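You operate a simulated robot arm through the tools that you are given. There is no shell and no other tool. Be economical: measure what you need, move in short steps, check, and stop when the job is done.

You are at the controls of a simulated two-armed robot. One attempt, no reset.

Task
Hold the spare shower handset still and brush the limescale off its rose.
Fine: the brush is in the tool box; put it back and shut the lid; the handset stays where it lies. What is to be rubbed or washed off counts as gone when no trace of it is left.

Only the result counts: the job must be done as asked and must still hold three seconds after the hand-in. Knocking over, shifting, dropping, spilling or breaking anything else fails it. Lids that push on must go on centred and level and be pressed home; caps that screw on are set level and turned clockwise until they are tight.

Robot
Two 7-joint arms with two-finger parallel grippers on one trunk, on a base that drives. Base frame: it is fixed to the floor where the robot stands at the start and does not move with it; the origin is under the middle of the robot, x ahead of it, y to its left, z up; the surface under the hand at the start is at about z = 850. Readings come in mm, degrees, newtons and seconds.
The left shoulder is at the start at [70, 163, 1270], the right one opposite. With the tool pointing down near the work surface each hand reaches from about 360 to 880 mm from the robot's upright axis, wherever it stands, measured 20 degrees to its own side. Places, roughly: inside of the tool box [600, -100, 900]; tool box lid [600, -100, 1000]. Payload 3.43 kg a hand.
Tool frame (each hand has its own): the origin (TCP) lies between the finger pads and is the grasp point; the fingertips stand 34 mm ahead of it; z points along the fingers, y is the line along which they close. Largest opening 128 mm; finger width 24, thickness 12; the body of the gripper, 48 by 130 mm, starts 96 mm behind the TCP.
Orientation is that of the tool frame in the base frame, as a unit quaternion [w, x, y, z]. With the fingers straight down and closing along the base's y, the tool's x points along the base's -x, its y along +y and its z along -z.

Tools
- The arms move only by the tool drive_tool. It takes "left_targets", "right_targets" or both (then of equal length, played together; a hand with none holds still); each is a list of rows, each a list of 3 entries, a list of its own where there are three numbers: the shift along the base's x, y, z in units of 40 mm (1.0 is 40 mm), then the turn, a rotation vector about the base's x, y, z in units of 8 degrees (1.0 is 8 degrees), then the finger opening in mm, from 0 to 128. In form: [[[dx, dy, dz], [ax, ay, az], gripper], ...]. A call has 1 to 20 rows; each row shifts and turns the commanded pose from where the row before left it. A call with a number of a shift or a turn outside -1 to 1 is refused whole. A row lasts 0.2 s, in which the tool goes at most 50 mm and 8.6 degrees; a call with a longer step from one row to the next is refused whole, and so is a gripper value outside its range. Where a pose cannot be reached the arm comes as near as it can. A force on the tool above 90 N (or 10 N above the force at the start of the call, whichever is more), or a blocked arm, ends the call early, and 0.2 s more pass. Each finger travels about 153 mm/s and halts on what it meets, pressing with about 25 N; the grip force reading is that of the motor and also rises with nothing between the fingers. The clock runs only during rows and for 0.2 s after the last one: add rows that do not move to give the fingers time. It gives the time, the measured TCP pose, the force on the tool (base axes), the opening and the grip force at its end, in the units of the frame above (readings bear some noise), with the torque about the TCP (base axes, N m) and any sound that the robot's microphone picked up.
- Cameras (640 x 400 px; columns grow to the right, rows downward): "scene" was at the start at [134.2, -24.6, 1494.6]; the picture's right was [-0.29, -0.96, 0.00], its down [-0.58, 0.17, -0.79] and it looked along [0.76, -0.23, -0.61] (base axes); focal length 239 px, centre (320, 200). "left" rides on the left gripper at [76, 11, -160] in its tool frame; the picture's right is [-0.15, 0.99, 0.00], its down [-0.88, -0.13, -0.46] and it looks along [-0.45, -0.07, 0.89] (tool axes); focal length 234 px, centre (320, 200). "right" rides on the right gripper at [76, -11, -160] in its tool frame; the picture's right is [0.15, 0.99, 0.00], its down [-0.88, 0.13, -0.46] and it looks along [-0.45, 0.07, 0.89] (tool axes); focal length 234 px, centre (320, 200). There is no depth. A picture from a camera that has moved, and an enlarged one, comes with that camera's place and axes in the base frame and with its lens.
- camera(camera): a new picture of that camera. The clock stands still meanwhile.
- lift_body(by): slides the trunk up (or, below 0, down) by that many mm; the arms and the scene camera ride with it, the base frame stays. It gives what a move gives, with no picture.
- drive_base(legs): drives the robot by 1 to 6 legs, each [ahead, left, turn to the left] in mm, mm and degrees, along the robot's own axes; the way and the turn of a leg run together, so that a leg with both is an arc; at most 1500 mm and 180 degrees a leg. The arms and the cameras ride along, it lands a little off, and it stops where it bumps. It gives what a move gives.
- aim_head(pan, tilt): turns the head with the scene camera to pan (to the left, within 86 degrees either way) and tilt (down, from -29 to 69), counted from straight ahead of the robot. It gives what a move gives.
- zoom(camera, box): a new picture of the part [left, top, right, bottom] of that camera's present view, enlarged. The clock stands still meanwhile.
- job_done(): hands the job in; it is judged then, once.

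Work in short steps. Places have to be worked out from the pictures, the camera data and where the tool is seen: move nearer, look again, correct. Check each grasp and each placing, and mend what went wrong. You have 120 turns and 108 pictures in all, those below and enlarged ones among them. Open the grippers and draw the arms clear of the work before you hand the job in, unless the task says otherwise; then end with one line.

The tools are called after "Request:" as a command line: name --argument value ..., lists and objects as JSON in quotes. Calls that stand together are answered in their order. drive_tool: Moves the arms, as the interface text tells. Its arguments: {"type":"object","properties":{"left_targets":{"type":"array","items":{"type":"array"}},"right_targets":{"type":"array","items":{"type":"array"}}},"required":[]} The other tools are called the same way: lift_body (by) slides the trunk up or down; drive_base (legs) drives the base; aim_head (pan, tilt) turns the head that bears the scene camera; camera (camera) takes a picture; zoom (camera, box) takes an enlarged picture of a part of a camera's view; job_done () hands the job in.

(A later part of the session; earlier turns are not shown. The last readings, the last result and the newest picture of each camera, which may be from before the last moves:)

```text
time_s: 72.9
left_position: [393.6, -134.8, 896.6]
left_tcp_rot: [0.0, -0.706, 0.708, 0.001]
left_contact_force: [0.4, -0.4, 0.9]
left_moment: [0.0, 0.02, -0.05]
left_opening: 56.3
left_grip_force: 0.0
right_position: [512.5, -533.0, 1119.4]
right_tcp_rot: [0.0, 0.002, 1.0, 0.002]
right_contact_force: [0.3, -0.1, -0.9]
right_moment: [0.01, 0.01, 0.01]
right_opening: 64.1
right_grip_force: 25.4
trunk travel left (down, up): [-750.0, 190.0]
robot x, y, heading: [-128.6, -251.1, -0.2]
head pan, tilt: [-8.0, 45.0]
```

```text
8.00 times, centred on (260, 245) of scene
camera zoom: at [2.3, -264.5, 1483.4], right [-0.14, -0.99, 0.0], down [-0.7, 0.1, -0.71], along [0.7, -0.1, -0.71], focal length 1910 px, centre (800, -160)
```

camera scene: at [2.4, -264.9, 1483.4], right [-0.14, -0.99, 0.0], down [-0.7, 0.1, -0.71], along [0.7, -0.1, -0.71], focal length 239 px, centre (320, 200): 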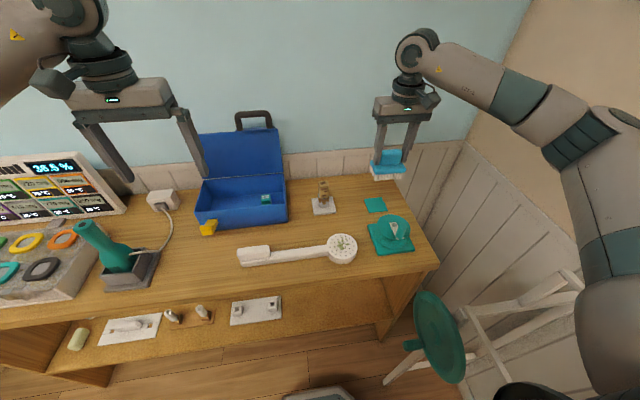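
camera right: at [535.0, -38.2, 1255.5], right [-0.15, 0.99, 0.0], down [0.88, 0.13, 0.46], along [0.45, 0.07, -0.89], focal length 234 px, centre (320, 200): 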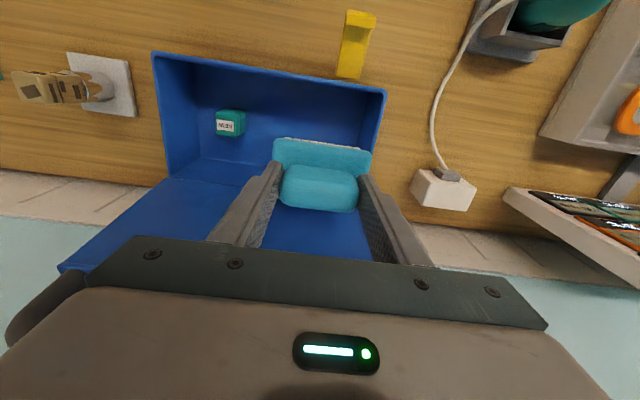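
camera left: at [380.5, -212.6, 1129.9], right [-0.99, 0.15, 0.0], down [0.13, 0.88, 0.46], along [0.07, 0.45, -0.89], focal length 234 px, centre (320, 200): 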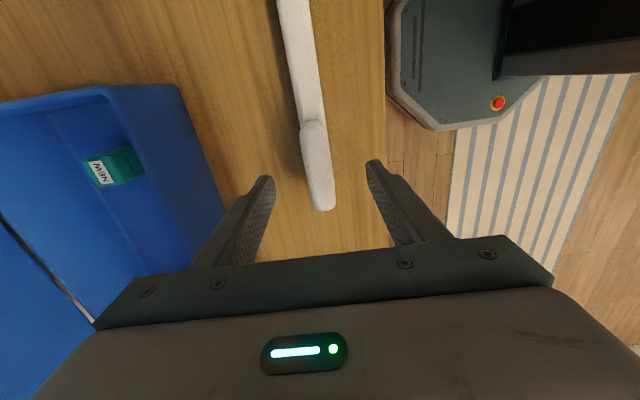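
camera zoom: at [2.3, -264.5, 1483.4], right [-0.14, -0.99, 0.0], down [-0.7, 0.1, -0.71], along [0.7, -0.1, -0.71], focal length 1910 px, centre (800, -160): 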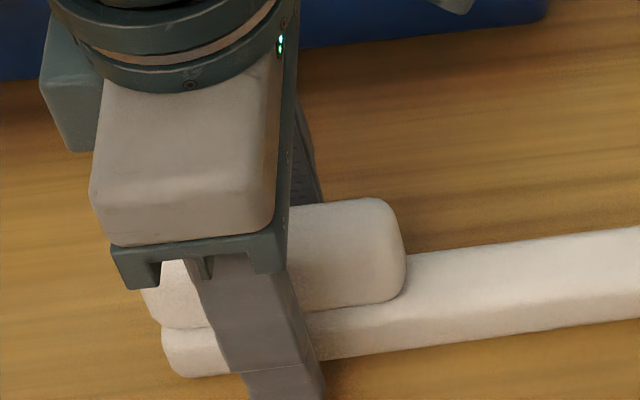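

The block needs about +2 mm in x to be centred. I'll correct that and close the left fingers gradually on it.

Request:
drive_tool --left_targets '[[[0.05, 0, 0], [0, 0, 0], 50], [[0, 0, 0], [0, 0, 0], 42], [[0, 0, 0], [0, 0, 0], 38], [[0, 0, 0], [0, 0, 0], 34], [[0, 0, 0], [0, 0, 0], 30], [[0, 0, 0], [0, 0, 0], 26], [[0, 0, 0], [0, 0, 0], 22], [[0, 0, 0], [0, 0, 0], 22]]'

Request:
zoom --camera "left" --box '[220, 110, 420, 235]'

Request:
zoom --camera "scene" --box '[220, 200, 380, 300]'

```text
time_s: 74.7
left_position: [395.3, -135.7, 896.3]
left_tcp_rot: [-0.001, -0.707, 0.708, 0.0]
left_contact_force: [-0.1, 0.1, 1.7]
left_moment: [-0.04, 0.01, 0.12]
left_opening: 27.7
left_grip_force: 24.5
right_position: [512.9, -533.2, 1119.7]
right_tcp_rot: [0.001, 0.002, 1.0, 0.001]
right_contact_force: [0.3, 0.2, -1.0]
right_moment: [0.01, 0.01, 0.02]
right_opening: 63.8
right_grip_force: 25.4
trunk travel left (down, up): [-750.0, 190.0]
robot x, y, heading: [-130.9, -254.9, -0.1]
head pan, tilt: [-8.0, 45.0]
```

```text
3.20 times, centred on (320, 172) of left
camera zoom: at [383.3, -212.0, 1055.1], right [-0.99, 0.15, 0.0], down [0.13, 0.88, 0.46], along [0.07, 0.45, -0.89], focal length 749 px, centre (320, 288)
```

zoom: 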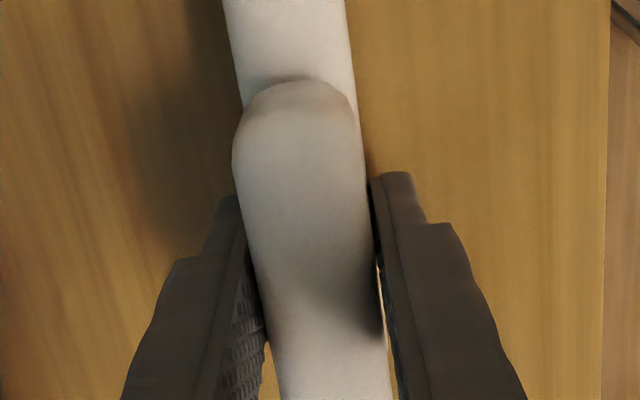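

```text
4.00 times, centred on (300, 250) of scene
camera zoom: at [2.4, -264.4, 1483.4], right [-0.14, -0.99, 0.0], down [-0.7, 0.1, -0.71], along [0.7, -0.1, -0.71], focal length 955 px, centre (400, 0)
```

zoom: 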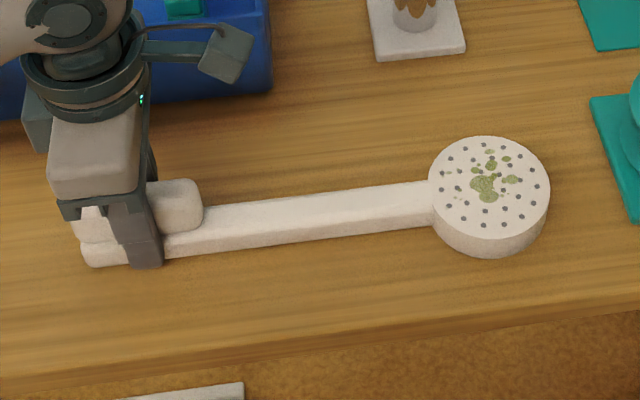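

The handset is gripped (28 mm, 24 N) and has not visibly shifted. I'll bring the brush above the rose at (397, -388) and check its attitude.

Request:
drive_tool --right_targets '[[[-0.6, 0.6, 0], [0, 0, 0], 40], [[-0.6, 0.6, 0], [0, 0, 0], 40], [[-0.6, 0.6, -0.2], [0, 0, 0], 40], [[-0.55, 0.6, -0.3], [0, 0, 0], 40], [[-0.5, 0.6, -0.6], [0, 0, 0], 40], [[0, 0.6, -0.6], [0, 0, 0], 40], [[0, 0, -0.4], [0, 0, 0], 40], [[0, 0, 0], [0, 0, 0], 40]]'

Request:
zoom --camera "scene" --box '[270, 160, 430, 260]'

Request:
camera --camera "right"

```text
time_s: 76.5
left_position: [396.1, -136.3, 896.8]
left_tcp_rot: [0.0, -0.706, 0.708, 0.0]
left_contact_force: [0.6, -1.2, 0.5]
left_moment: [0.37, -0.01, -0.07]
left_opening: 27.7
left_grip_force: 24.7
right_position: [397.4, -387.4, 1034.1]
right_tcp_rot: [0.0, 0.002, 1.0, 0.001]
right_contact_force: [-1.0, -0.1, -0.5]
right_moment: [0.01, 0.01, 0.0]
right_opening: 64.3
right_grip_force: 25.2
trunk travel left (down, up): [-750.0, 190.0]
robot x, y, heading: [-129.8, -250.6, -0.3]
head pan, tilt: [-8.0, 45.0]
```

```text
4.00 times, centred on (350, 210) of scene
camera zoom: at [2.3, -264.3, 1483.4], right [-0.14, -0.99, 0.0], down [-0.7, 0.1, -0.71], along [0.7, -0.1, -0.71], focal length 955 px, centre (200, 160)
```

zoom: 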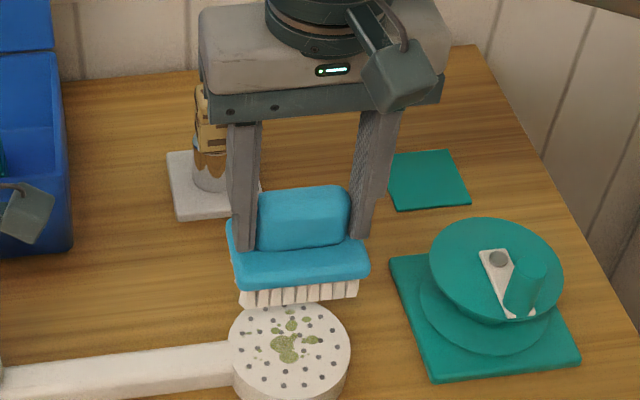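

```text
44 pictures are left
camera right: at [322.3, -399.3, 1193.4], right [-0.14, 0.99, 0.0], down [0.88, 0.13, 0.46], along [0.45, 0.07, -0.89], focal length 234 px, centre (320, 200)
```

right: 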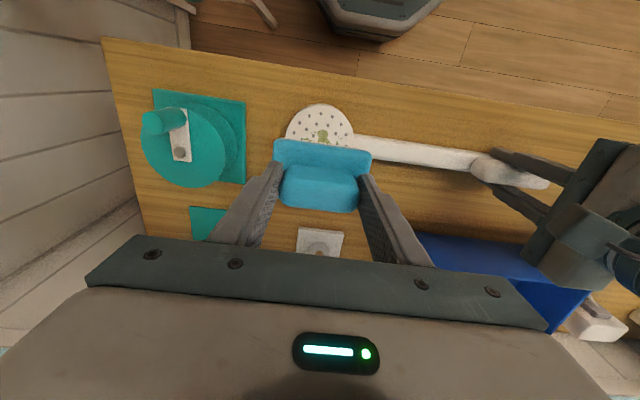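

I'll zoom in on the brush to judge its tilt.

Request:
zoom --camera "scene" --box '[318, 200, 374, 235]'

Request:
zoom --camera "left" --box '[220, 0, 420, 125]'

```text
11.43 times, centred on (346, 218) of scene
camera zoom: at [2.3, -264.3, 1483.4], right [-0.14, -0.99, 0.0], down [-0.7, 0.1, -0.71], along [0.7, -0.1, -0.71], focal length 2729 px, centre (23, 0)
```

zoom: 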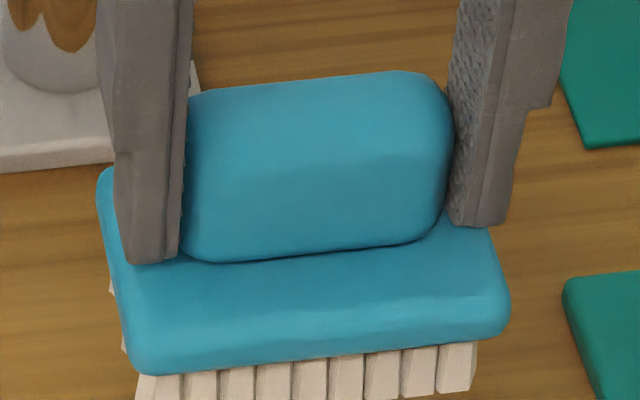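

```text
3.20 times, centred on (320, 62) of left
camera zoom: at [383.2, -212.0, 1055.1], right [-0.99, 0.15, 0.0], down [0.13, 0.88, 0.46], along [0.07, 0.45, -0.89], focal length 749 px, centre (320, 640)
```

zoom: 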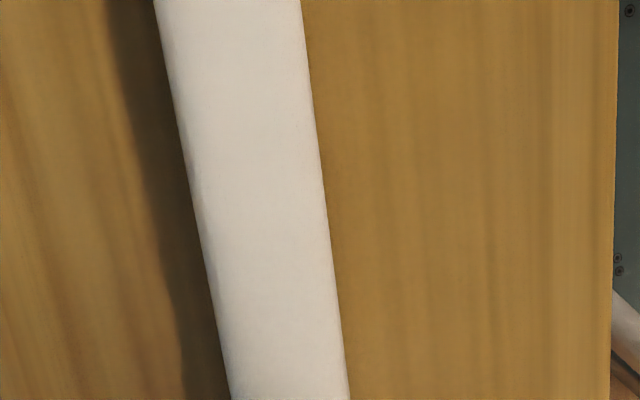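

The brush looks level. I'll lower it to z 970, then continue in small steps watching the force.

Request:
drive_tool --right_targets '[[[0, 0, -0.6], [0, 0, 0], 40], [[0, 0, -0.6], [0, 0, 0], 40], [[0, 0, -0.4], [0, 0, 0], 40], [[0, 0, 0], [0, 0, 0], 40]]'

Request:
zoom --camera "scene" --box '[310, 200, 390, 250]'

```text
time_s: 77.5
left_position: [395.8, -135.9, 896.4]
left_tcp_rot: [-0.001, -0.706, 0.708, 0.0]
left_contact_force: [-0.9, 0.5, 1.0]
left_moment: [0.07, 0.07, 0.02]
left_opening: 27.6
left_grip_force: 25.3
right_position: [398.7, -389.6, 971.0]
right_tcp_rot: [0.0, 0.002, 1.0, 0.001]
right_contact_force: [-0.9, 1.0, -1.0]
right_moment: [-0.01, 0.01, 0.01]
right_opening: 64.0
right_grip_force: 25.7
trunk travel left (down, up): [-750.0, 190.0]
robot x, y, heading: [-129.1, -253.0, -0.5]
head pan, tilt: [-8.0, 45.0]
```

```text
8.00 times, centred on (350, 225) of scene
camera zoom: at [2.2, -264.3, 1483.4], right [-0.14, -0.99, 0.0], down [-0.7, 0.1, -0.71], along [0.7, -0.1, -0.71], focal length 1910 px, centre (80, 0)
```

zoom: 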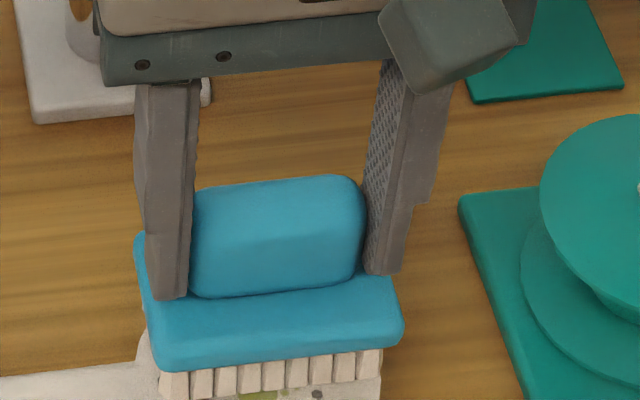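

There's no contact yet. I'll step down 12 mm.

Request:
drive_tool --right_targets '[[[0, 0, -0.15], [0, 0, 0], 40], [[0, 0, -0.15], [0, 0, 0], 40], [[0, 0, 0], [0, 0, 0], 40]]'

Request:
drive_tool --right_targets '[[[0, 0, -0.1], [0, 0, 0], 40], [[0, 0, -0.05], [0, 0, 0], 40], [[0, 0, 0], [0, 0, 0], 40]]'

```text
time_s: 78.3
left_position: [395.6, -135.3, 897.0]
left_tcp_rot: [0.0, -0.707, 0.708, -0.001]
left_contact_force: [-0.8, 0.1, 0.6]
left_moment: [0.11, 0.03, 0.06]
left_opening: 27.7
left_grip_force: 25.2
right_position: [399.0, -390.6, 959.2]
right_tcp_rot: [0.0, 0.002, 1.0, 0.001]
right_contact_force: [0.5, 0.8, -0.9]
right_moment: [-0.02, 0.01, 0.01]
right_opening: 64.0
right_grip_force: 24.9
trunk travel left (down, up): [-750.0, 190.0]
robot x, y, heading: [-131.8, -249.2, 0.1]
head pan, tilt: [-8.0, 45.0]
```

```text
time_s: 79.1
left_position: [395.2, -137.4, 896.6]
left_tcp_rot: [0.0, -0.707, 0.708, 0.0]
left_contact_force: [-0.3, 2.9, -1.2]
left_moment: [-0.07, 0.04, 0.07]
left_opening: 27.8
left_grip_force: 25.1
right_position: [398.1, -389.8, 955.0]
right_tcp_rot: [0.001, 0.003, 1.0, 0.0]
right_contact_force: [1.7, -6.1, 17.5]
right_moment: [-0.11, -0.16, -0.05]
right_opening: 64.8
right_grip_force: 25.5
trunk travel left (down, up): [-750.0, 190.0]
robot x, y, heading: [-132.8, -251.5, -0.2]
head pan, tilt: [-8.0, 45.0]
```

Contact at z≈955 with 17 N. I'll brush in short strokes along the handset's axis (y) with a little x, then check.

Request:
drive_tool --right_targets '[[[0, 0.35, 0], [0, 0, 0], 40], [[0, -0.35, 0], [0, 0, 0], 40], [[0, -0.35, 0], [0, 0, 0], 40], [[0, 0.35, 0], [0, 0, 0], 40], [[0.15, 0.35, 0], [0, 0, 0], 40], [[0, -0.35, 0], [0, 0, 0], 40], [[0, -0.35, 0], [0, 0, 0], 40], [[-0.3, 0.35, 0], [0, 0, 0], 40], [[0, 0.35, 0], [0, 0, 0], 40], [[0, -0.35, 0], [0, 0, 0], 40], [[0, -0.35, 0], [0, 0, 0], 40], [[0.15, 0.35, 0], [0, 0, 0], 40]]'

Request:
drive_tool --right_targets '[[[0, 0, 0.3], [0, 0, 0], 40], [[0, 0, 0.6], [0, 0, 0], 40], [[0.8, 0, 0.3], [0, 0, 0], 40], [[0.9, 0, 0], [0, 0, 0], 40], [[0, 0, 0], [0, 0, 0], 40]]'

Request:
zoom --camera "scene" --box '[220, 200, 380, 300]'

```text
time_s: 81.7
left_position: [395.1, -134.7, 897.1]
left_tcp_rot: [0.001, -0.707, 0.707, 0.0]
left_contact_force: [-2.3, 3.5, 1.3]
left_moment: [0.84, 0.11, 0.23]
left_opening: 27.8
left_grip_force: 24.8
right_position: [398.5, -388.2, 952.4]
right_tcp_rot: [0.002, 0.002, 1.0, 0.0]
right_contact_force: [-1.8, -3.0, 9.6]
right_moment: [0.2, -0.06, -0.02]
right_opening: 64.6
right_grip_force: 25.1
trunk travel left (down, up): [-750.0, 190.0]
robot x, y, heading: [-129.8, -249.8, 0.0]
head pan, tilt: [-8.0, 45.0]
```

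```text
time_s: 82.9
left_position: [396.1, -136.5, 897.1]
left_tcp_rot: [0.0, -0.706, 0.708, -0.001]
left_contact_force: [-0.3, -0.4, 2.6]
left_moment: [-0.12, 0.12, 0.07]
left_opening: 27.8
left_grip_force: 25.5
right_position: [468.0, -387.4, 1003.6]
right_tcp_rot: [0.001, 0.002, 1.0, 0.001]
right_contact_force: [-0.2, -0.2, -0.8]
right_moment: [0.0, -0.02, 0.01]
right_opening: 64.3
right_grip_force: 25.2
trunk travel left (down, up): [-750.0, 190.0]
robot x, y, heading: [-128.2, -249.5, -0.3]
head pan, tilt: [-8.0, 45.0]
```

```text
4.00 times, centred on (300, 250) of scene
camera zoom: at [2.1, -264.3, 1483.4], right [-0.14, -0.99, 0.0], down [-0.7, 0.1, -0.71], along [0.7, -0.1, -0.71], focal length 955 px, centre (400, 0)
```

zoom: 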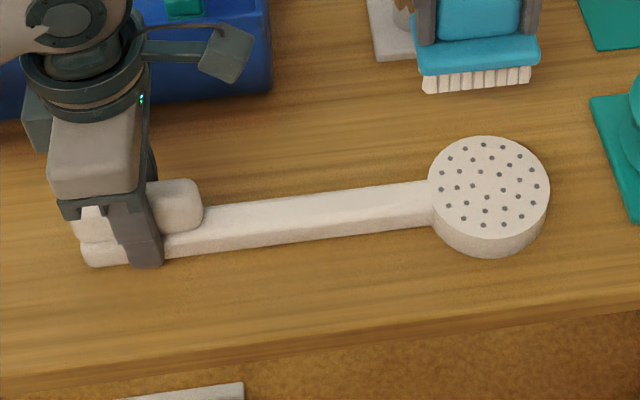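

The rose looks clean and the handset hasn't moved. I'll zoom in closely for traces.

Request:
zoom --camera "scene" --box '[322, 230, 362, 255]'

Request:
camera --camera "right"

```text
16.00 times, centred on (342, 242) of scene
camera zoom: at [2.1, -264.3, 1483.4], right [-0.14, -0.99, 0.0], down [-0.7, 0.1, -0.71], along [0.7, -0.1, -0.71], focal length 3820 px, centre (-32, -480)
```

zoom: 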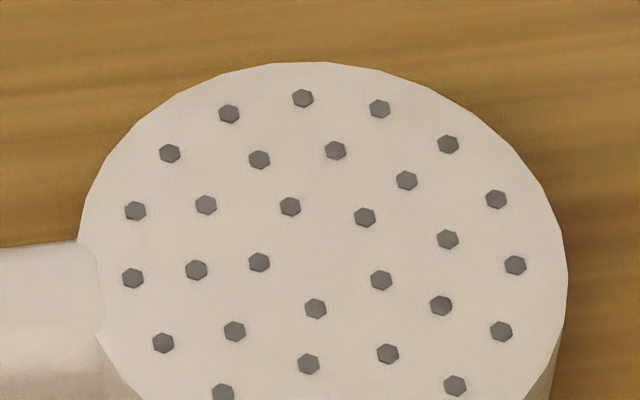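

```text
38 pictures are left
camera right: at [391.9, -399.2, 1162.3], right [-0.14, 0.99, 0.0], down [0.88, 0.13, 0.46], along [0.45, 0.07, -0.89], focal length 234 px, centre (320, 200)
```

right: 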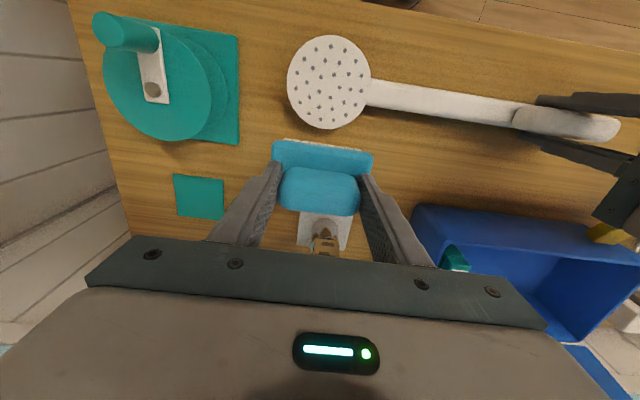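

The rose is clean. I'll raise the brush well clear, then open the left hand and lift it straight up off the handset.

Request:
drive_tool --right_targets '[[[0, 0, 0.8], [0, 0, 0], 40], [[0, 0, 0.8], [0, 0, 0], 40], [[0, 0, 0.8], [0, 0, 0], 40], [[0, 0, 0.5], [0, 0, 0], 40], [[0, 0, 0], [0, 0, 0], 40], [[0, 0, 0], [0, 0, 0], 40], [[0, 0, 0], [0, 0, 0], 40], [[0, 0, 0], [0, 0, 0], 40], [[0, 0, 0], [0, 0, 0], 40], [[0, 0, 0], [0, 0, 0], 40]]' --left_targets '[[[0, 0, 0], [0, 0, 0], 34], [[0, 0, 0], [0, 0, 0], 46], [[0, 0, 0], [0, 0, 0], 60], [[0, 0, 0], [0, 0, 0], 60], [[0, 0, 0.5], [0, 0, 0], 60], [[0, 0, 0.9], [0, 0, 0], 60], [[0, 0, 0.9], [0, 0, 0], 60], [[0, 0, 0.9], [0, 0, 0], 60], [[0, 0.5, 0.8], [0, 0, 0], 60], [[0, 0, 0], [0, 0, 0], 60]]'

Request:
camera --camera "scene"

```text
time_s: 85.1
left_position: [397.6, -117.4, 1054.4]
left_tcp_rot: [-0.001, -0.706, 0.708, 0.0]
left_contact_force: [0.3, -1.1, -0.3]
left_moment: [0.01, 0.0, 0.01]
left_opening: 60.3
left_grip_force: 0.2
right_position: [467.7, -389.2, 1118.2]
right_tcp_rot: [0.0, 0.002, 1.0, 0.001]
right_contact_force: [0.8, 0.0, -0.7]
right_moment: [0.05, 0.01, -0.01]
right_opening: 64.4
right_grip_force: 25.2
trunk travel left (down, up): [-750.0, 190.0]
robot x, y, heading: [-129.3, -254.1, 0.2]
head pan, tilt: [-8.0, 45.0]
```

```text
37 pictures are left
camera scene: at [2.9, -264.8, 1483.3], right [-0.14, -0.99, 0.0], down [-0.7, 0.1, -0.71], along [0.7, -0.1, -0.71], focal length 239 px, centre (320, 200)
```

scene: 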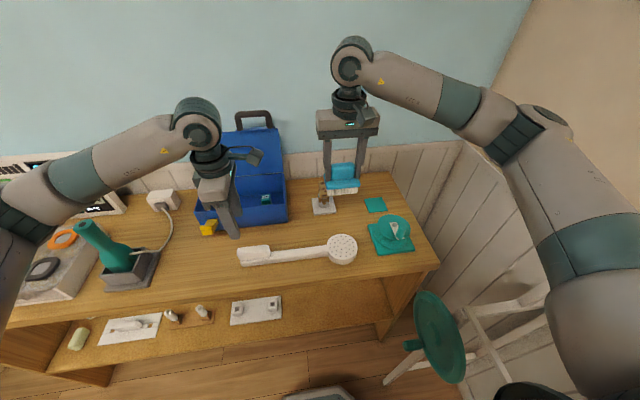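

The handset lies as before. I'll raise the left hand and then drive the base back left for returning the brush.

Request:
drive_tool --left_targets '[[[-0.2, 0.3, 0.9], [0, 0, 0], 60], [[-0.2, 0.3, 0.9], [0, 0, 0], 60], [[-0.2, 0.3, 0.9], [0, 0, 0], 60], [[-0.2, 0.3, 0.9], [0, 0, 0], 60], [[0, 0.3, 0.5], [0, 0, 0], 60], [[0, 0, 0], [0, 0, 0], 60]]'

Request:
drive_base --legs '[[0, 500, 0]]'

```text
time_s: 86.5
left_position: [362.3, -56.0, 1220.5]
left_tcp_rot: [0.0, -0.706, 0.708, 0.0]
left_contact_force: [0.4, 0.6, 0.2]
left_moment: [0.0, 0.01, 0.0]
left_opening: 60.1
left_grip_force: 0.0
right_position: [467.0, -388.8, 1118.5]
right_tcp_rot: [-0.001, 0.002, 1.0, 0.001]
right_contact_force: [-0.8, 0.5, -0.9]
right_moment: [0.01, -0.01, -0.02]
right_opening: 64.3
right_grip_force: 25.2
trunk travel left (down, up): [-750.0, 190.0]
robot x, y, heading: [-126.2, -253.1, -0.2]
head pan, tilt: [-8.0, 45.0]
```

```text
time_s: 89.5
left_position: [369.8, 454.3, 1221.0]
left_tcp_rot: [-0.001, -0.702, 0.712, 0.0]
left_contact_force: [-0.5, 0.2, -0.5]
left_moment: [-0.02, 0.01, 0.0]
left_opening: 59.9
left_grip_force: 0.1
right_position: [467.8, 119.6, 1119.3]
right_tcp_rot: [0.002, 0.008, 1.0, 0.002]
right_contact_force: [0.1, 0.5, -1.3]
right_moment: [-0.01, 0.0, 0.04]
right_opening: 64.3
right_grip_force: 24.5
trunk travel left (down, up): [-750.0, 190.0]
robot x, y, heading: [-125.5, 261.3, -0.7]
head pan, tilt: [-8.0, 45.0]
```

Now I move the brush over its old place in the box.

Request:
drive_tool --right_targets '[[[0, -0.92, 0], [0, 0, 0], 40], [[0, -0.92, 0], [0, 0, 0], 40], [[0, -0.92, 0], [0, 0, 0], 40], [[0, -0.92, 0], [0, 0, 0], 40], [[0.88, 0, -0.1], [0, 0, 0], 40], [[0.88, 0, -0.1], [0, 0, 0], 40], [[0.88, 0, -0.1], [0, 0, 0], 40], [[0.88, 0, -0.1], [0, 0, 0], 40], [[0, 0, 0], [0, 0, 0], 40]]'

Request:
aim_head --pan -20 --tilt 40

Request:
zoom --camera "scene" --box '[240, 110, 432, 230]'

Request:
camera --camera "right"

```text
time_s: 91.5
left_position: [369.4, 453.5, 1220.8]
left_tcp_rot: [0.0, -0.702, 0.712, 0.0]
left_contact_force: [0.2, -0.6, -0.1]
left_moment: [0.02, -0.02, -0.06]
left_opening: 60.1
left_grip_force: 0.2
right_position: [611.6, -27.8, 1103.1]
right_tcp_rot: [0.001, 0.008, 1.0, 0.001]
right_contact_force: [-0.1, -0.5, -1.0]
right_moment: [0.05, 0.01, -0.03]
right_opening: 64.5
right_grip_force: 24.5
trunk travel left (down, up): [-750.0, 190.0]
robot x, y, heading: [-120.7, 265.2, -0.8]
head pan, tilt: [-8.0, 45.0]
```

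```text
time_s: 92.2
left_position: [370.3, 453.5, 1220.5]
left_tcp_rot: [0.0, -0.702, 0.712, 0.0]
left_contact_force: [0.8, -0.9, 0.0]
left_moment: [-0.01, -0.01, 0.0]
left_opening: 60.2
left_grip_force: 0.0
right_position: [610.4, -26.9, 1102.4]
right_tcp_rot: [0.002, 0.008, 1.0, 0.001]
right_contact_force: [0.1, 1.2, -2.0]
right_moment: [0.03, 0.02, 0.01]
right_opening: 64.4
right_grip_force: 25.4
trunk travel left (down, up): [-750.0, 190.0]
robot x, y, heading: [-126.5, 263.1, -0.6]
head pan, tilt: [-20.0, 40.0]
```

```text
3.33 times, centred on (336, 170) of scene
camera zoom: at [5.9, 231.8, 1490.6], right [-0.35, -0.93, 0.0], down [-0.6, 0.23, -0.77], along [0.72, -0.27, -0.64], focal length 796 px, centre (267, 300)
```

zoom: 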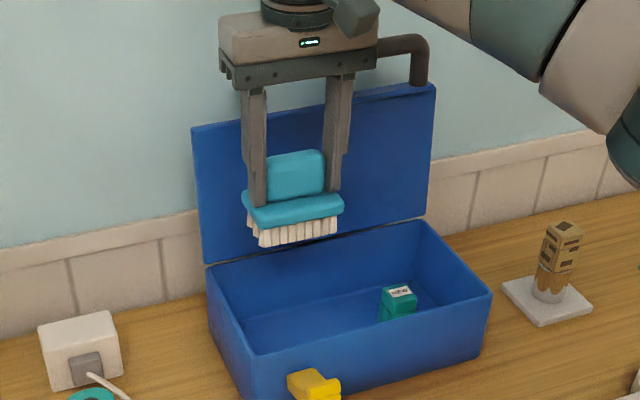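

```text
35 pictures are left
camera right: at [535.0, -37.2, 1262.2], right [-0.13, 0.99, 0.0], down [0.88, 0.12, 0.46], along [0.45, 0.06, -0.89], focal length 234 px, centre (320, 200)
```

right: 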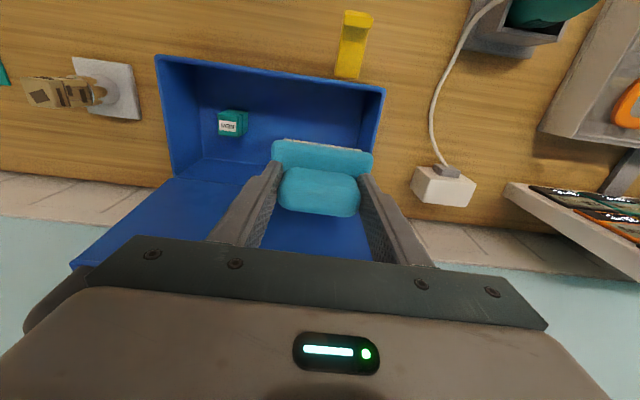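

The view matches the one at lift-out. I'll lower the brush to just above the box floor.

Request:
drive_tool --right_targets '[[[-0.03, -0.03, -0.8], [0, 0, 0], 40], [[0, 0, -0.8], [0, 0, 0], 40], [[0, 0, -0.8], [0, 0, 0], 40], [[0, 0, -0.8], [0, 0, 0], 40], [[0, 0, -0.75], [0, 0, 0], 40], [[0, 0, -0.1], [0, 0, 0], 40], [[0, 0, 0], [0, 0, 0], 40]]'

Request:
drive_tool --right_targets '[[[0, 0, -0.05], [0, 0, 0], 40], [[0, 0, 0], [0, 0, 0], 40]]'

```text
time_s: 93.8
left_position: [369.0, 453.3, 1221.5]
left_tcp_rot: [0.0, -0.702, 0.712, 0.0]
left_contact_force: [-0.1, 0.0, 0.4]
left_moment: [0.02, 0.02, 0.01]
left_opening: 59.7
left_grip_force: 0.1
right_position: [609.1, -30.0, 939.2]
right_tcp_rot: [0.0, 0.008, 1.0, 0.001]
right_contact_force: [0.9, -0.6, -0.6]
right_moment: [-0.02, 0.06, 0.0]
right_opening: 64.5
right_grip_force: 25.3
trunk travel left (down, up): [-750.0, 190.0]
robot x, y, heading: [-126.5, 261.1, -0.6]
head pan, tilt: [-20.0, 40.0]
```

```text
time_s: 94.4
left_position: [371.3, 452.6, 1220.3]
left_tcp_rot: [0.0, -0.702, 0.712, -0.001]
left_contact_force: [-0.3, 0.1, 0.5]
left_moment: [0.03, -0.01, 0.0]
left_opening: 59.9
left_grip_force: 0.1
right_position: [609.1, -28.3, 937.5]
right_tcp_rot: [0.001, 0.008, 1.0, 0.001]
right_contact_force: [-0.4, 0.6, -1.1]
right_moment: [0.02, -0.02, -0.03]
right_opening: 64.4
right_grip_force: 24.6
trunk travel left (down, up): [-750.0, 190.0]
robot x, y, heading: [-122.8, 265.9, -1.0]
head pan, tilt: [-20.0, 40.0]
```

There's still no contact, with about 3 mm to go. I'll lower a bit more until the floor takes it.

Request:
drive_tool --right_targets '[[[0, 0, -0.07], [0, 0, 0], 40], [[0, 0, 0], [0, 0, 0], 40]]'

Request:
zoom --camera "scene" --box '[290, 170, 370, 220]'

```text
time_s: 95.0
left_position: [369.4, 452.9, 1220.6]
left_tcp_rot: [-0.001, -0.702, 0.712, 0.0]
left_contact_force: [0.3, -0.1, -0.3]
left_moment: [0.01, -0.03, 0.01]
left_opening: 60.1
left_grip_force: 0.1
right_position: [608.4, -28.9, 935.5]
right_tcp_rot: [0.0, 0.007, 1.0, 0.0]
right_contact_force: [0.5, -0.7, -0.9]
right_moment: [0.02, -0.01, 0.0]
right_opening: 64.4
right_grip_force: 25.4
trunk travel left (down, up): [-750.0, 190.0]
robot x, y, heading: [-123.6, 260.2, -0.7]
head pan, tilt: [-20.0, 40.0]
```

```text
8.00 times, centred on (330, 195) of scene
camera zoom: at [6.0, 231.8, 1490.6], right [-0.36, -0.93, 0.0], down [-0.6, 0.23, -0.77], along [0.72, -0.27, -0.64], focal length 1910 px, centre (240, 240)
```

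zoom: 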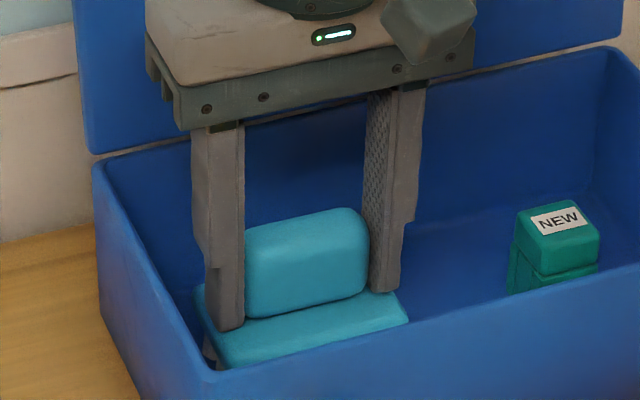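

Request:
drive_tool --right_targets '[[[0, 0, -0.05], [0, 0, 0], 40], [[0, 0, -0.04], [0, 0, 0], 40], [[0, 0, 0], [0, 0, 0], 40]]'

```text
time_s: 95.8
left_position: [370.4, 453.2, 1220.9]
left_tcp_rot: [0.0, -0.702, 0.713, 0.0]
left_contact_force: [0.0, -0.2, -0.2]
left_moment: [0.01, 0.04, 0.03]
left_opening: 60.0
left_grip_force: 0.0
right_position: [608.9, -28.4, 932.3]
right_tcp_rot: [0.0, 0.007, 1.0, 0.001]
right_contact_force: [-0.3, 0.4, -0.1]
right_moment: [0.0, -0.01, 0.01]
right_opening: 64.2
right_grip_force: 25.4
trunk travel left (down, up): [-750.0, 190.0]
robot x, y, heading: [-126.2, 264.3, -0.6]
head pan, tilt: [-20.0, 40.0]
```

The force is just easing, so touchdown is close. I'll take another 3 mm.

Request:
drive_tool --right_targets '[[[0, 0, -0.04], [0, 0, 0], 40], [[0, 0, -0.04], [0, 0, 0], 40], [[0, 0, 0], [0, 0, 0], 40]]'

```text
time_s: 96.6
left_position: [369.3, 454.3, 1220.1]
left_tcp_rot: [0.0, -0.703, 0.712, -0.001]
left_contact_force: [0.6, 1.0, -0.4]
left_moment: [-0.01, -0.01, -0.05]
left_opening: 59.9
left_grip_force: 0.2
right_position: [609.2, -28.8, 928.2]
right_tcp_rot: [-0.001, 0.008, 1.0, 0.001]
right_contact_force: [-1.0, 0.6, -1.5]
right_moment: [-0.01, 0.02, 0.0]
right_opening: 64.5
right_grip_force: 24.8
trunk travel left (down, up): [-750.0, 190.0]
robot x, y, heading: [-122.1, 265.2, -0.8]
head pan, tilt: [-20.0, 40.0]
```

No contact yet, even below the pick height. I'll look before going further.

Request:
zoom --camera "scene" --box '[290, 170, 370, 220]'

Request:
zoom --camera "right" --box '[230, 90, 422, 210]'

```text
8.00 times, centred on (330, 195) of scene
camera zoom: at [6.0, 231.8, 1490.6], right [-0.36, -0.93, 0.0], down [-0.6, 0.23, -0.77], along [0.72, -0.27, -0.64], focal length 1910 px, centre (240, 240)
```

zoom: 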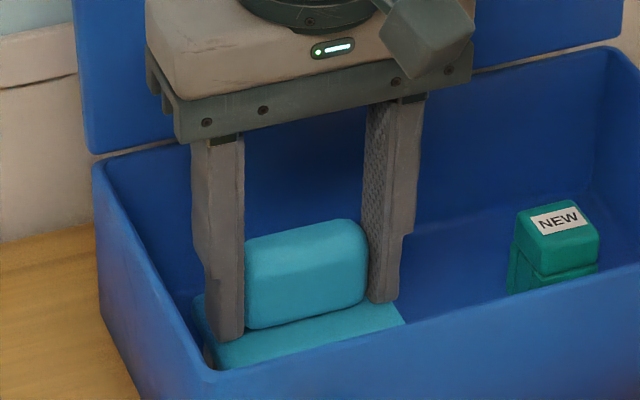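

```text
3.33 times, centred on (326, 150) of right
camera zoom: at [533.1, -39.1, 1087.8], right [-0.13, 0.99, 0.0], down [0.88, 0.12, 0.46], along [0.45, 0.06, -0.89], focal length 781 px, centre (300, 367)
```

zoom: 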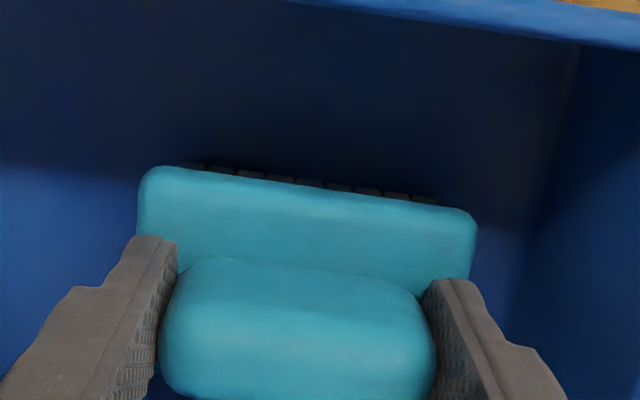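

Compared with the pick-up picture, the brush is at its original height now; it had slid a few mm up in the grip while brushing. One more small step should show contact.

Request:
drive_tool --right_targets '[[[0, 0, -0.04], [0, 0, 0], 40], [[0, 0, 0], [0, 0, 0], 40]]'

```text
time_s: 97.2
left_position: [368.6, 453.8, 1219.8]
left_tcp_rot: [-0.001, -0.702, 0.712, 0.0]
left_contact_force: [0.2, -0.6, 0.2]
left_moment: [-0.01, -0.01, 0.03]
left_opening: 60.1
left_grip_force: 0.1
right_position: [609.2, -29.4, 927.6]
right_tcp_rot: [0.001, 0.008, 1.0, 0.0]
right_contact_force: [-0.1, -1.3, 5.3]
right_moment: [-0.25, -0.12, -0.03]
right_opening: 64.4
right_grip_force: 24.9
trunk travel left (down, up): [-750.0, 190.0]
robot x, y, heading: [-125.0, 263.1, -1.0]
head pan, tilt: [-20.0, 40.0]
```

Contact at 5 N. I'll open the fingers moderately and rise straight up, staying clear of the side wall.

Request:
drive_tool --right_targets '[[[0, 0, 0], [0, 0, 0], 68], [[0, 0, 0], [0, 0, 0], 76], [[0, 0, 0], [0, 0, 0], 80], [[0, 0, 0], [0, 0, 0], 80], [[0, 0, 0.4], [0, 0, 0], 80], [[0, 0, 0.8], [0, 0, 0], 80], [[0, 0, 0.9], [0, 0, 0], 80], [[0, 0, 0.9], [0, 0, 0], 80], [[0, 0, 0.9], [0, 0, 0], 80], [[-0.5, 0, 0.8], [0, 0, 0], 80], [[0, 0, 0], [0, 0, 0], 80]]'

Request:
zoom --camera "scene" --box '[250, 120, 410, 220]'

```text
time_s: 99.6
left_position: [370.0, 453.4, 1221.2]
left_tcp_rot: [0.0, -0.702, 0.712, 0.0]
left_contact_force: [0.9, -0.1, -0.1]
left_moment: [0.02, -0.02, -0.01]
left_opening: 60.0
left_grip_force: 0.0
right_position: [588.6, -25.2, 1113.9]
right_tcp_rot: [0.0, 0.007, 1.0, 0.001]
right_contact_force: [0.3, 0.7, -0.2]
right_moment: [-0.03, -0.02, 0.01]
right_opening: 79.9
right_grip_force: 0.1
trunk travel left (down, up): [-750.0, 190.0]
robot x, y, heading: [-123.9, 261.6, -0.6]
head pan, tilt: [-20.0, 40.0]
```

```text
4.00 times, centred on (330, 170) of scene
camera zoom: at [6.6, 232.0, 1490.5], right [-0.36, -0.93, 0.0], down [-0.6, 0.23, -0.77], along [0.72, -0.27, -0.64], focal length 955 px, centre (280, 320)
```

zoom: 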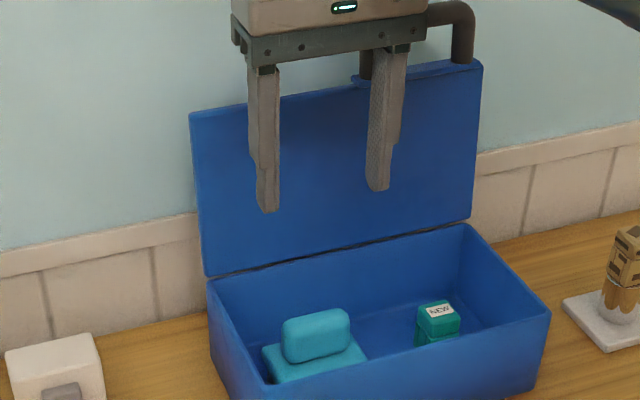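

The brush is back in place. To shut the lid I'll use the left hand, already at yaw +90°, gripping the handle bar from above and guiding it down its arc. First I pull the right hand back, then drive the base right.

Request:
drive_tool --right_targets '[[[-0.8, 0, 0.1], [0, 0, 0], 80], [[-0.8, 0, 0.1], [0, 0, 0], 80], [[-0.8, 0.5, 0.1], [0, 0, 0], 80], [[-0.8, 0.7, 0.1], [0, 0, 0], 80], [[-0.4, 0.8, 0.1], [0, 0, 0], 80], [[0, 0, 0], [0, 0, 0], 80]]'

Request:
drive_base --legs '[[0, -560, 0.7]]'

Request:
aim_head --pan 8 --tilt 30

Request:
camera --camera "scene"

Request:
camera --camera "left"

```text
time_s: 101.0
left_position: [369.5, 452.9, 1220.1]
left_tcp_rot: [0.001, -0.702, 0.712, 0.0]
left_contact_force: [0.4, 0.0, -0.2]
left_moment: [-0.01, 0.02, 0.01]
left_opening: 59.9
left_grip_force: 0.0
right_position: [444.9, 48.8, 1134.8]
right_tcp_rot: [-0.001, 0.008, 1.0, 0.001]
right_contact_force: [-0.6, -0.1, -0.1]
right_moment: [-0.02, 0.01, 0.0]
right_opening: 79.9
right_grip_force: 0.1
trunk travel left (down, up): [-750.0, 190.0]
robot x, y, heading: [-123.7, 263.8, -1.1]
head pan, tilt: [-20.0, 40.0]
```

```text
time_s: 104.2
left_position: [361.4, -103.7, 1220.3]
left_tcp_rot: [0.0, -0.702, 0.712, 0.0]
left_contact_force: [-0.3, -0.1, 0.0]
left_moment: [-0.03, -0.01, 0.02]
left_opening: 59.9
left_grip_force: 0.1
right_position: [436.9, -508.9, 1134.1]
right_tcp_rot: [0.001, 0.008, 1.0, 0.0]
right_contact_force: [-0.1, 0.7, -0.8]
right_moment: [0.0, -0.02, -0.02]
right_opening: 79.7
right_grip_force: 0.1
trunk travel left (down, up): [-750.0, 190.0]
robot x, y, heading: [-133.0, -296.8, -1.1]
head pan, tilt: [-20.0, 40.0]
```

```text
time_s: 105.1
left_position: [361.2, -104.3, 1221.5]
left_tcp_rot: [0.0, -0.702, 0.712, 0.0]
left_contact_force: [0.9, 0.1, 0.5]
left_moment: [0.0, 0.01, 0.0]
left_opening: 59.9
left_grip_force: 0.1
right_position: [436.4, -510.0, 1134.2]
right_tcp_rot: [0.001, 0.008, 1.0, 0.001]
right_contact_force: [-0.9, -0.2, 0.5]
right_moment: [-0.02, -0.01, 0.02]
right_opening: 80.1
right_grip_force: 0.0
trunk travel left (down, up): [-750.0, 190.0]
robot x, y, heading: [-132.3, -295.6, -0.9]
head pan, tilt: [8.0, 30.0]
```

```text
30 pictures are left
camera scene: at [7.7, -284.7, 1505.9], right [0.12, -0.99, 0.0], down [-0.5, -0.06, -0.87], along [0.86, 0.11, -0.5], focal length 239 px, centre (320, 200)
```

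scene: 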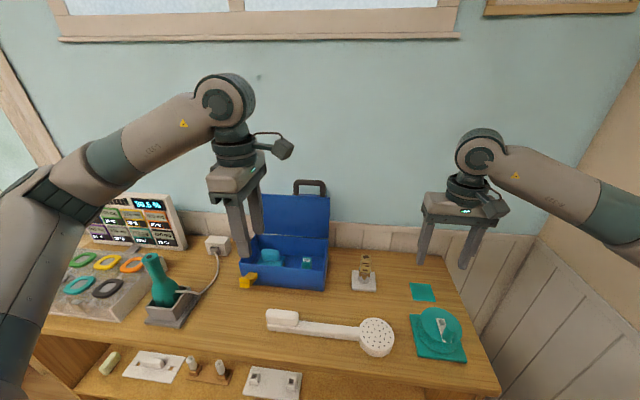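

```text
29 pictures are left
camera left: at [348.2, -180.5, 1378.8], right [-0.99, 0.16, 0.0], down [0.14, 0.88, 0.46], along [0.07, 0.45, -0.89], focal length 234 px, centre (320, 200)
```

left: 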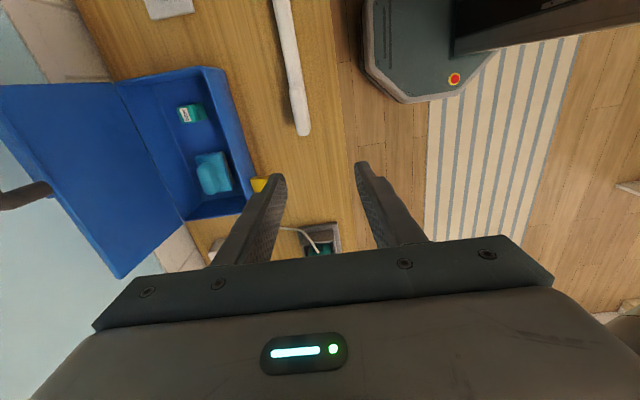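

I'll zoom in to place the handle bar precisely.

Request:
zoom --camera "scene" --box '[270, 165, 350, 215]'

Request:
camera --camera "right"

```text
8.00 times, centred on (310, 190) of scene
camera zoom: at [7.7, -284.7, 1505.9], right [0.12, -0.99, 0.0], down [-0.5, -0.06, -0.87], along [0.86, 0.11, -0.5], focal length 1910 px, centre (400, 280)
```

zoom: 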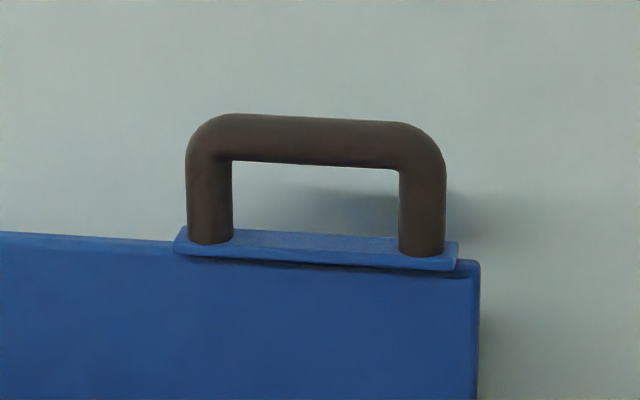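

```text
27 pictures are left
camera right: at [361.6, -519.2, 1294.1], right [-0.13, 0.99, 0.0], down [0.88, 0.12, 0.46], along [0.45, 0.06, -0.89], focal length 234 px, centre (320, 200)
```

right: 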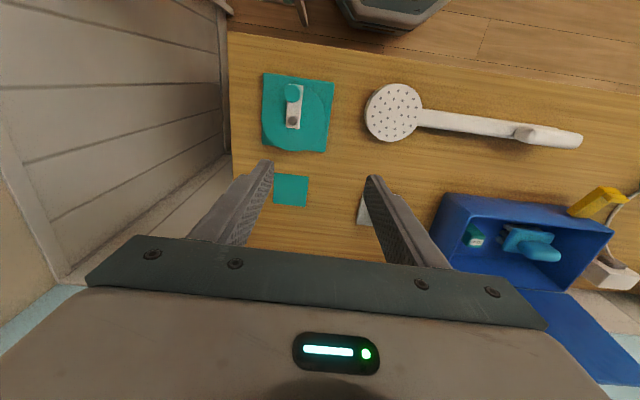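

I put the bar at about (700, -164, 1165). The wall is close behind, so I'll pitch the left tool 20° to keep its body towards the robot, and stop short of the bar for a look.

Request:
drive_tool --left_targets '[[[0.7, -0.19, 0.4], [0, 0, 0], 60], [[0.9, -0.19, 0.3], [0, 0, 0], 60], [[0.94, -0.19, 0.1], [0, -0.85, 0], 60], [[0.94, -0.19, 0.05], [0, -0.85, 0], 60], [[0.94, -0.19, 0], [0, -0.85, 0], 60], [[0.94, -0.19, 0], [0, 0, 0], 60], [[0.94, -0.19, 0], [0, 0, 0], 60], [[0.9, -0.17, 0], [0, 0, 0], 60], [[0, 0, 0], [0, 0, 0], 60]]'

Request:
camera --camera "left"

Request:
zoom --camera "scene" --box '[230, 100, 390, 200]'

```text
time_s: 107.1
left_position: [649.1, -164.5, 1255.2]
left_tcp_rot: [0.127, -0.69, 0.701, -0.125]
left_contact_force: [-0.8, -0.5, -0.8]
left_moment: [0.01, 0.0, 0.01]
left_opening: 59.8
left_grip_force: 0.0
right_position: [435.7, -509.4, 1135.0]
right_tcp_rot: [0.001, 0.008, 1.0, 0.0]
right_contact_force: [0.3, 1.1, 0.1]
right_moment: [0.03, 0.03, 0.01]
right_opening: 80.0
right_grip_force: 0.1
trunk travel left (down, up): [-750.0, 190.0]
robot x, y, heading: [-131.9, -295.4, -0.8]
head pan, tilt: [8.0, 30.0]
```

```text
26 pictures are left
camera left: at [581.2, -240.8, 1398.9], right [-0.92, 0.16, -0.34], down [-0.03, 0.88, 0.48], along [0.38, 0.45, -0.81], focal length 234 px, centre (320, 200)
```

left: 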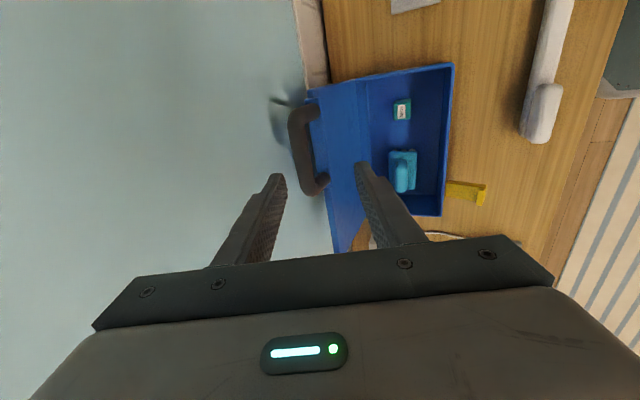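

```text
4.00 times, centred on (310, 150) of scene
camera zoom: at [7.2, -284.2, 1506.0], right [0.12, -0.99, 0.0], down [-0.5, -0.06, -0.87], along [0.86, 0.11, -0.5], focal length 955 px, centre (360, 400)
```

zoom: 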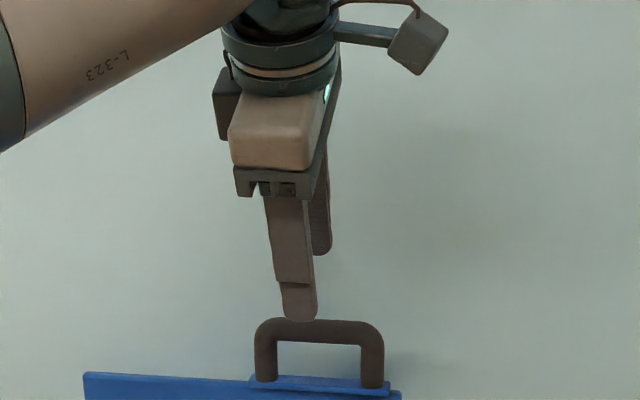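

The wrist view puts the bar at about (706, -168, 1165). I'll narrow to 46 and go down along the finger axis to straddle it.

Request:
drive_tool --left_targets '[[[0.52, -0.1, 0], [0, 0, 0], 50], [[0.26, 0, -0.68], [0, 0, 0], 46], [[0.26, 0, -0.68], [0, 0, 0], 46], [[0.26, 0, -0.68], [0, 0, 0], 46], [[0, 0, 0], [0, 0, 0], 46]]'

Request:
zoom --camera "left" --box '[200, 70, 424, 210]'

Request:
zoom --camera "scene" --box '[230, 120, 390, 220]'

```text
time_s: 108.3
left_position: [703.9, -170.2, 1170.8]
left_tcp_rot: [0.126, -0.691, 0.701, -0.124]
left_contact_force: [-1.3, 0.8, -0.6]
left_moment: [-0.04, 0.03, 0.02]
left_opening: 46.1
left_grip_force: 0.1
right_position: [436.0, -508.9, 1135.3]
right_tcp_rot: [0.001, 0.008, 1.0, 0.001]
right_contact_force: [-0.6, 0.6, -0.1]
right_moment: [-0.03, -0.03, -0.02]
right_opening: 80.0
right_grip_force: 0.2
trunk travel left (down, up): [-750.0, 190.0]
robot x, y, heading: [-131.0, -296.8, -0.8]
head pan, tilt: [8.0, 30.0]
```

```text
2.86 times, centred on (312, 140) of left
camera zoom: at [635.6, -246.5, 1315.1], right [-0.92, 0.16, -0.34], down [-0.03, 0.88, 0.48], along [0.38, 0.45, -0.81], focal length 669 px, centre (343, 371)
```

zoom: 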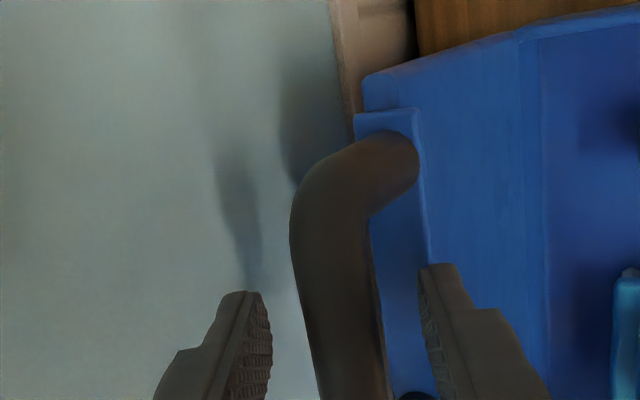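

```text
4.00 times, centred on (310, 170) of scene
camera zoom: at [7.1, -284.5, 1506.0], right [0.12, -0.99, 0.0], down [-0.5, -0.06, -0.87], along [0.86, 0.11, -0.5], focal length 955 px, centre (360, 320)
```

zoom: 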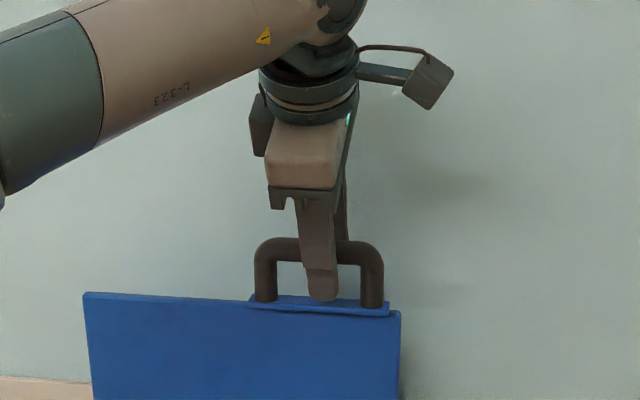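

The fingers straddle the bar neatly. I'll close on it and guide the lid along the first half of its arc.

Request:
drive_tool --left_targets '[[[0, 0, 0], [0, 0, 0], 30], [[0, 0, 0], [0, 0, 0], 15], [[0, 0, 0], [0, 0, 0], 12], [[-0.77, 0, -0.05], [0, 0, 0], 12], [[-0.76, 0, -0.16], [0, 0, 0], 12], [[-0.73, 0, -0.27], [0, 0, 0], 12], [[-0.68, 0, -0.36], [0, 0, 0], 12], [[-0.63, 0, -0.46], [0, 0, 0], 12], [[0, 0, 0], [0, 0, 0], 12]]'

Request:
zoom --camera "scene" --box '[220, 140, 412, 260]'

```text
time_s: 110.3
left_position: [556.3, -171.1, 1120.6]
left_tcp_rot: [0.126, -0.691, 0.701, -0.125]
left_contact_force: [-5.5, -5.4, 4.8]
left_moment: [-0.74, 0.12, 0.19]
left_opening: 19.3
left_grip_force: 45.0
right_position: [434.7, -509.7, 1136.1]
right_tcp_rot: [0.001, 0.008, 1.0, 0.001]
right_contact_force: [-0.4, 0.2, -0.4]
right_moment: [0.0, 0.02, 0.02]
right_opening: 80.0
right_grip_force: 0.1
trunk travel left (down, up): [-750.0, 190.0]
robot x, y, heading: [-129.5, -297.8, -1.0]
head pan, tilt: [8.0, 30.0]
```

```text
3.33 times, centred on (316, 200) of scene
camera zoom: at [5.8, -286.1, 1506.1], right [0.12, -0.99, 0.0], down [-0.5, -0.06, -0.87], along [0.86, 0.11, -0.5], focal length 796 px, centre (333, 200)
```

zoom: 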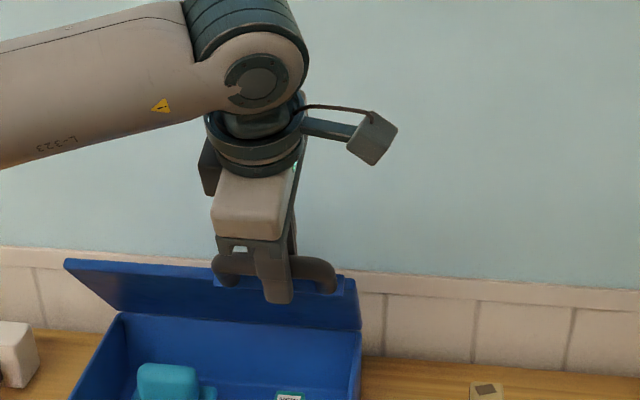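

The lid follows with small forces. I'll continue down the arc while bringing the tool back to vertical.

Request:
drive_tool --left_targets '[[[-0.56, 0, -0.54], [0, 0.85, 0], 12], [[-0.48, 0, -0.61], [0, 0.85, 0], 12], [[-0.39, 0, -0.67], [0, 0.85, 0], 12], [[-0.29, 0, -0.72], [0, 0, 0], 12], [[0, 0, 0], [0, 0, 0], 12]]'

Request:
zoom --camera "scene" --box '[220, 160, 412, 280]'

```text
time_s: 111.5
left_position: [492.5, -168.6, 1017.5]
left_tcp_rot: [0.0, -0.702, 0.713, 0.0]
left_contact_force: [-8.1, -6.0, 2.3]
left_moment: [0.24, 0.03, -0.07]
left_opening: 19.2
left_grip_force: 44.9
right_position: [437.5, -509.9, 1136.1]
right_tcp_rot: [0.001, 0.008, 1.0, 0.002]
right_contact_force: [-1.2, 1.1, 0.2]
right_moment: [0.01, -0.02, 0.01]
right_opening: 79.9
right_grip_force: 0.0
trunk travel left (down, up): [-750.0, 190.0]
robot x, y, heading: [-132.3, -295.9, -1.0]
head pan, tilt: [8.0, 30.0]
```

```text
3.33 times, centred on (316, 220) of scene
camera zoom: at [5.8, -286.0, 1506.1], right [0.12, -0.99, 0.0], down [-0.5, -0.06, -0.87], along [0.86, 0.11, -0.5], focal length 796 px, centre (333, 133)
```

zoom: 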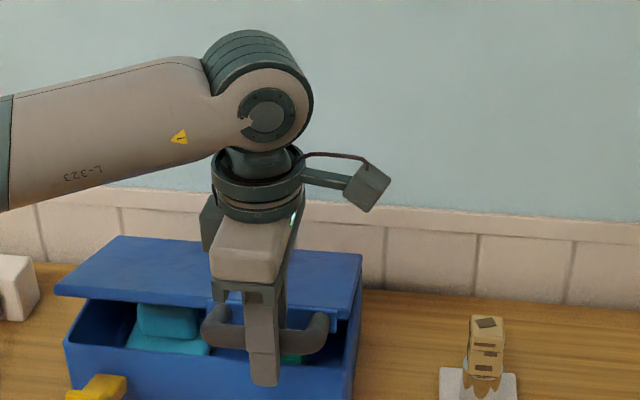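

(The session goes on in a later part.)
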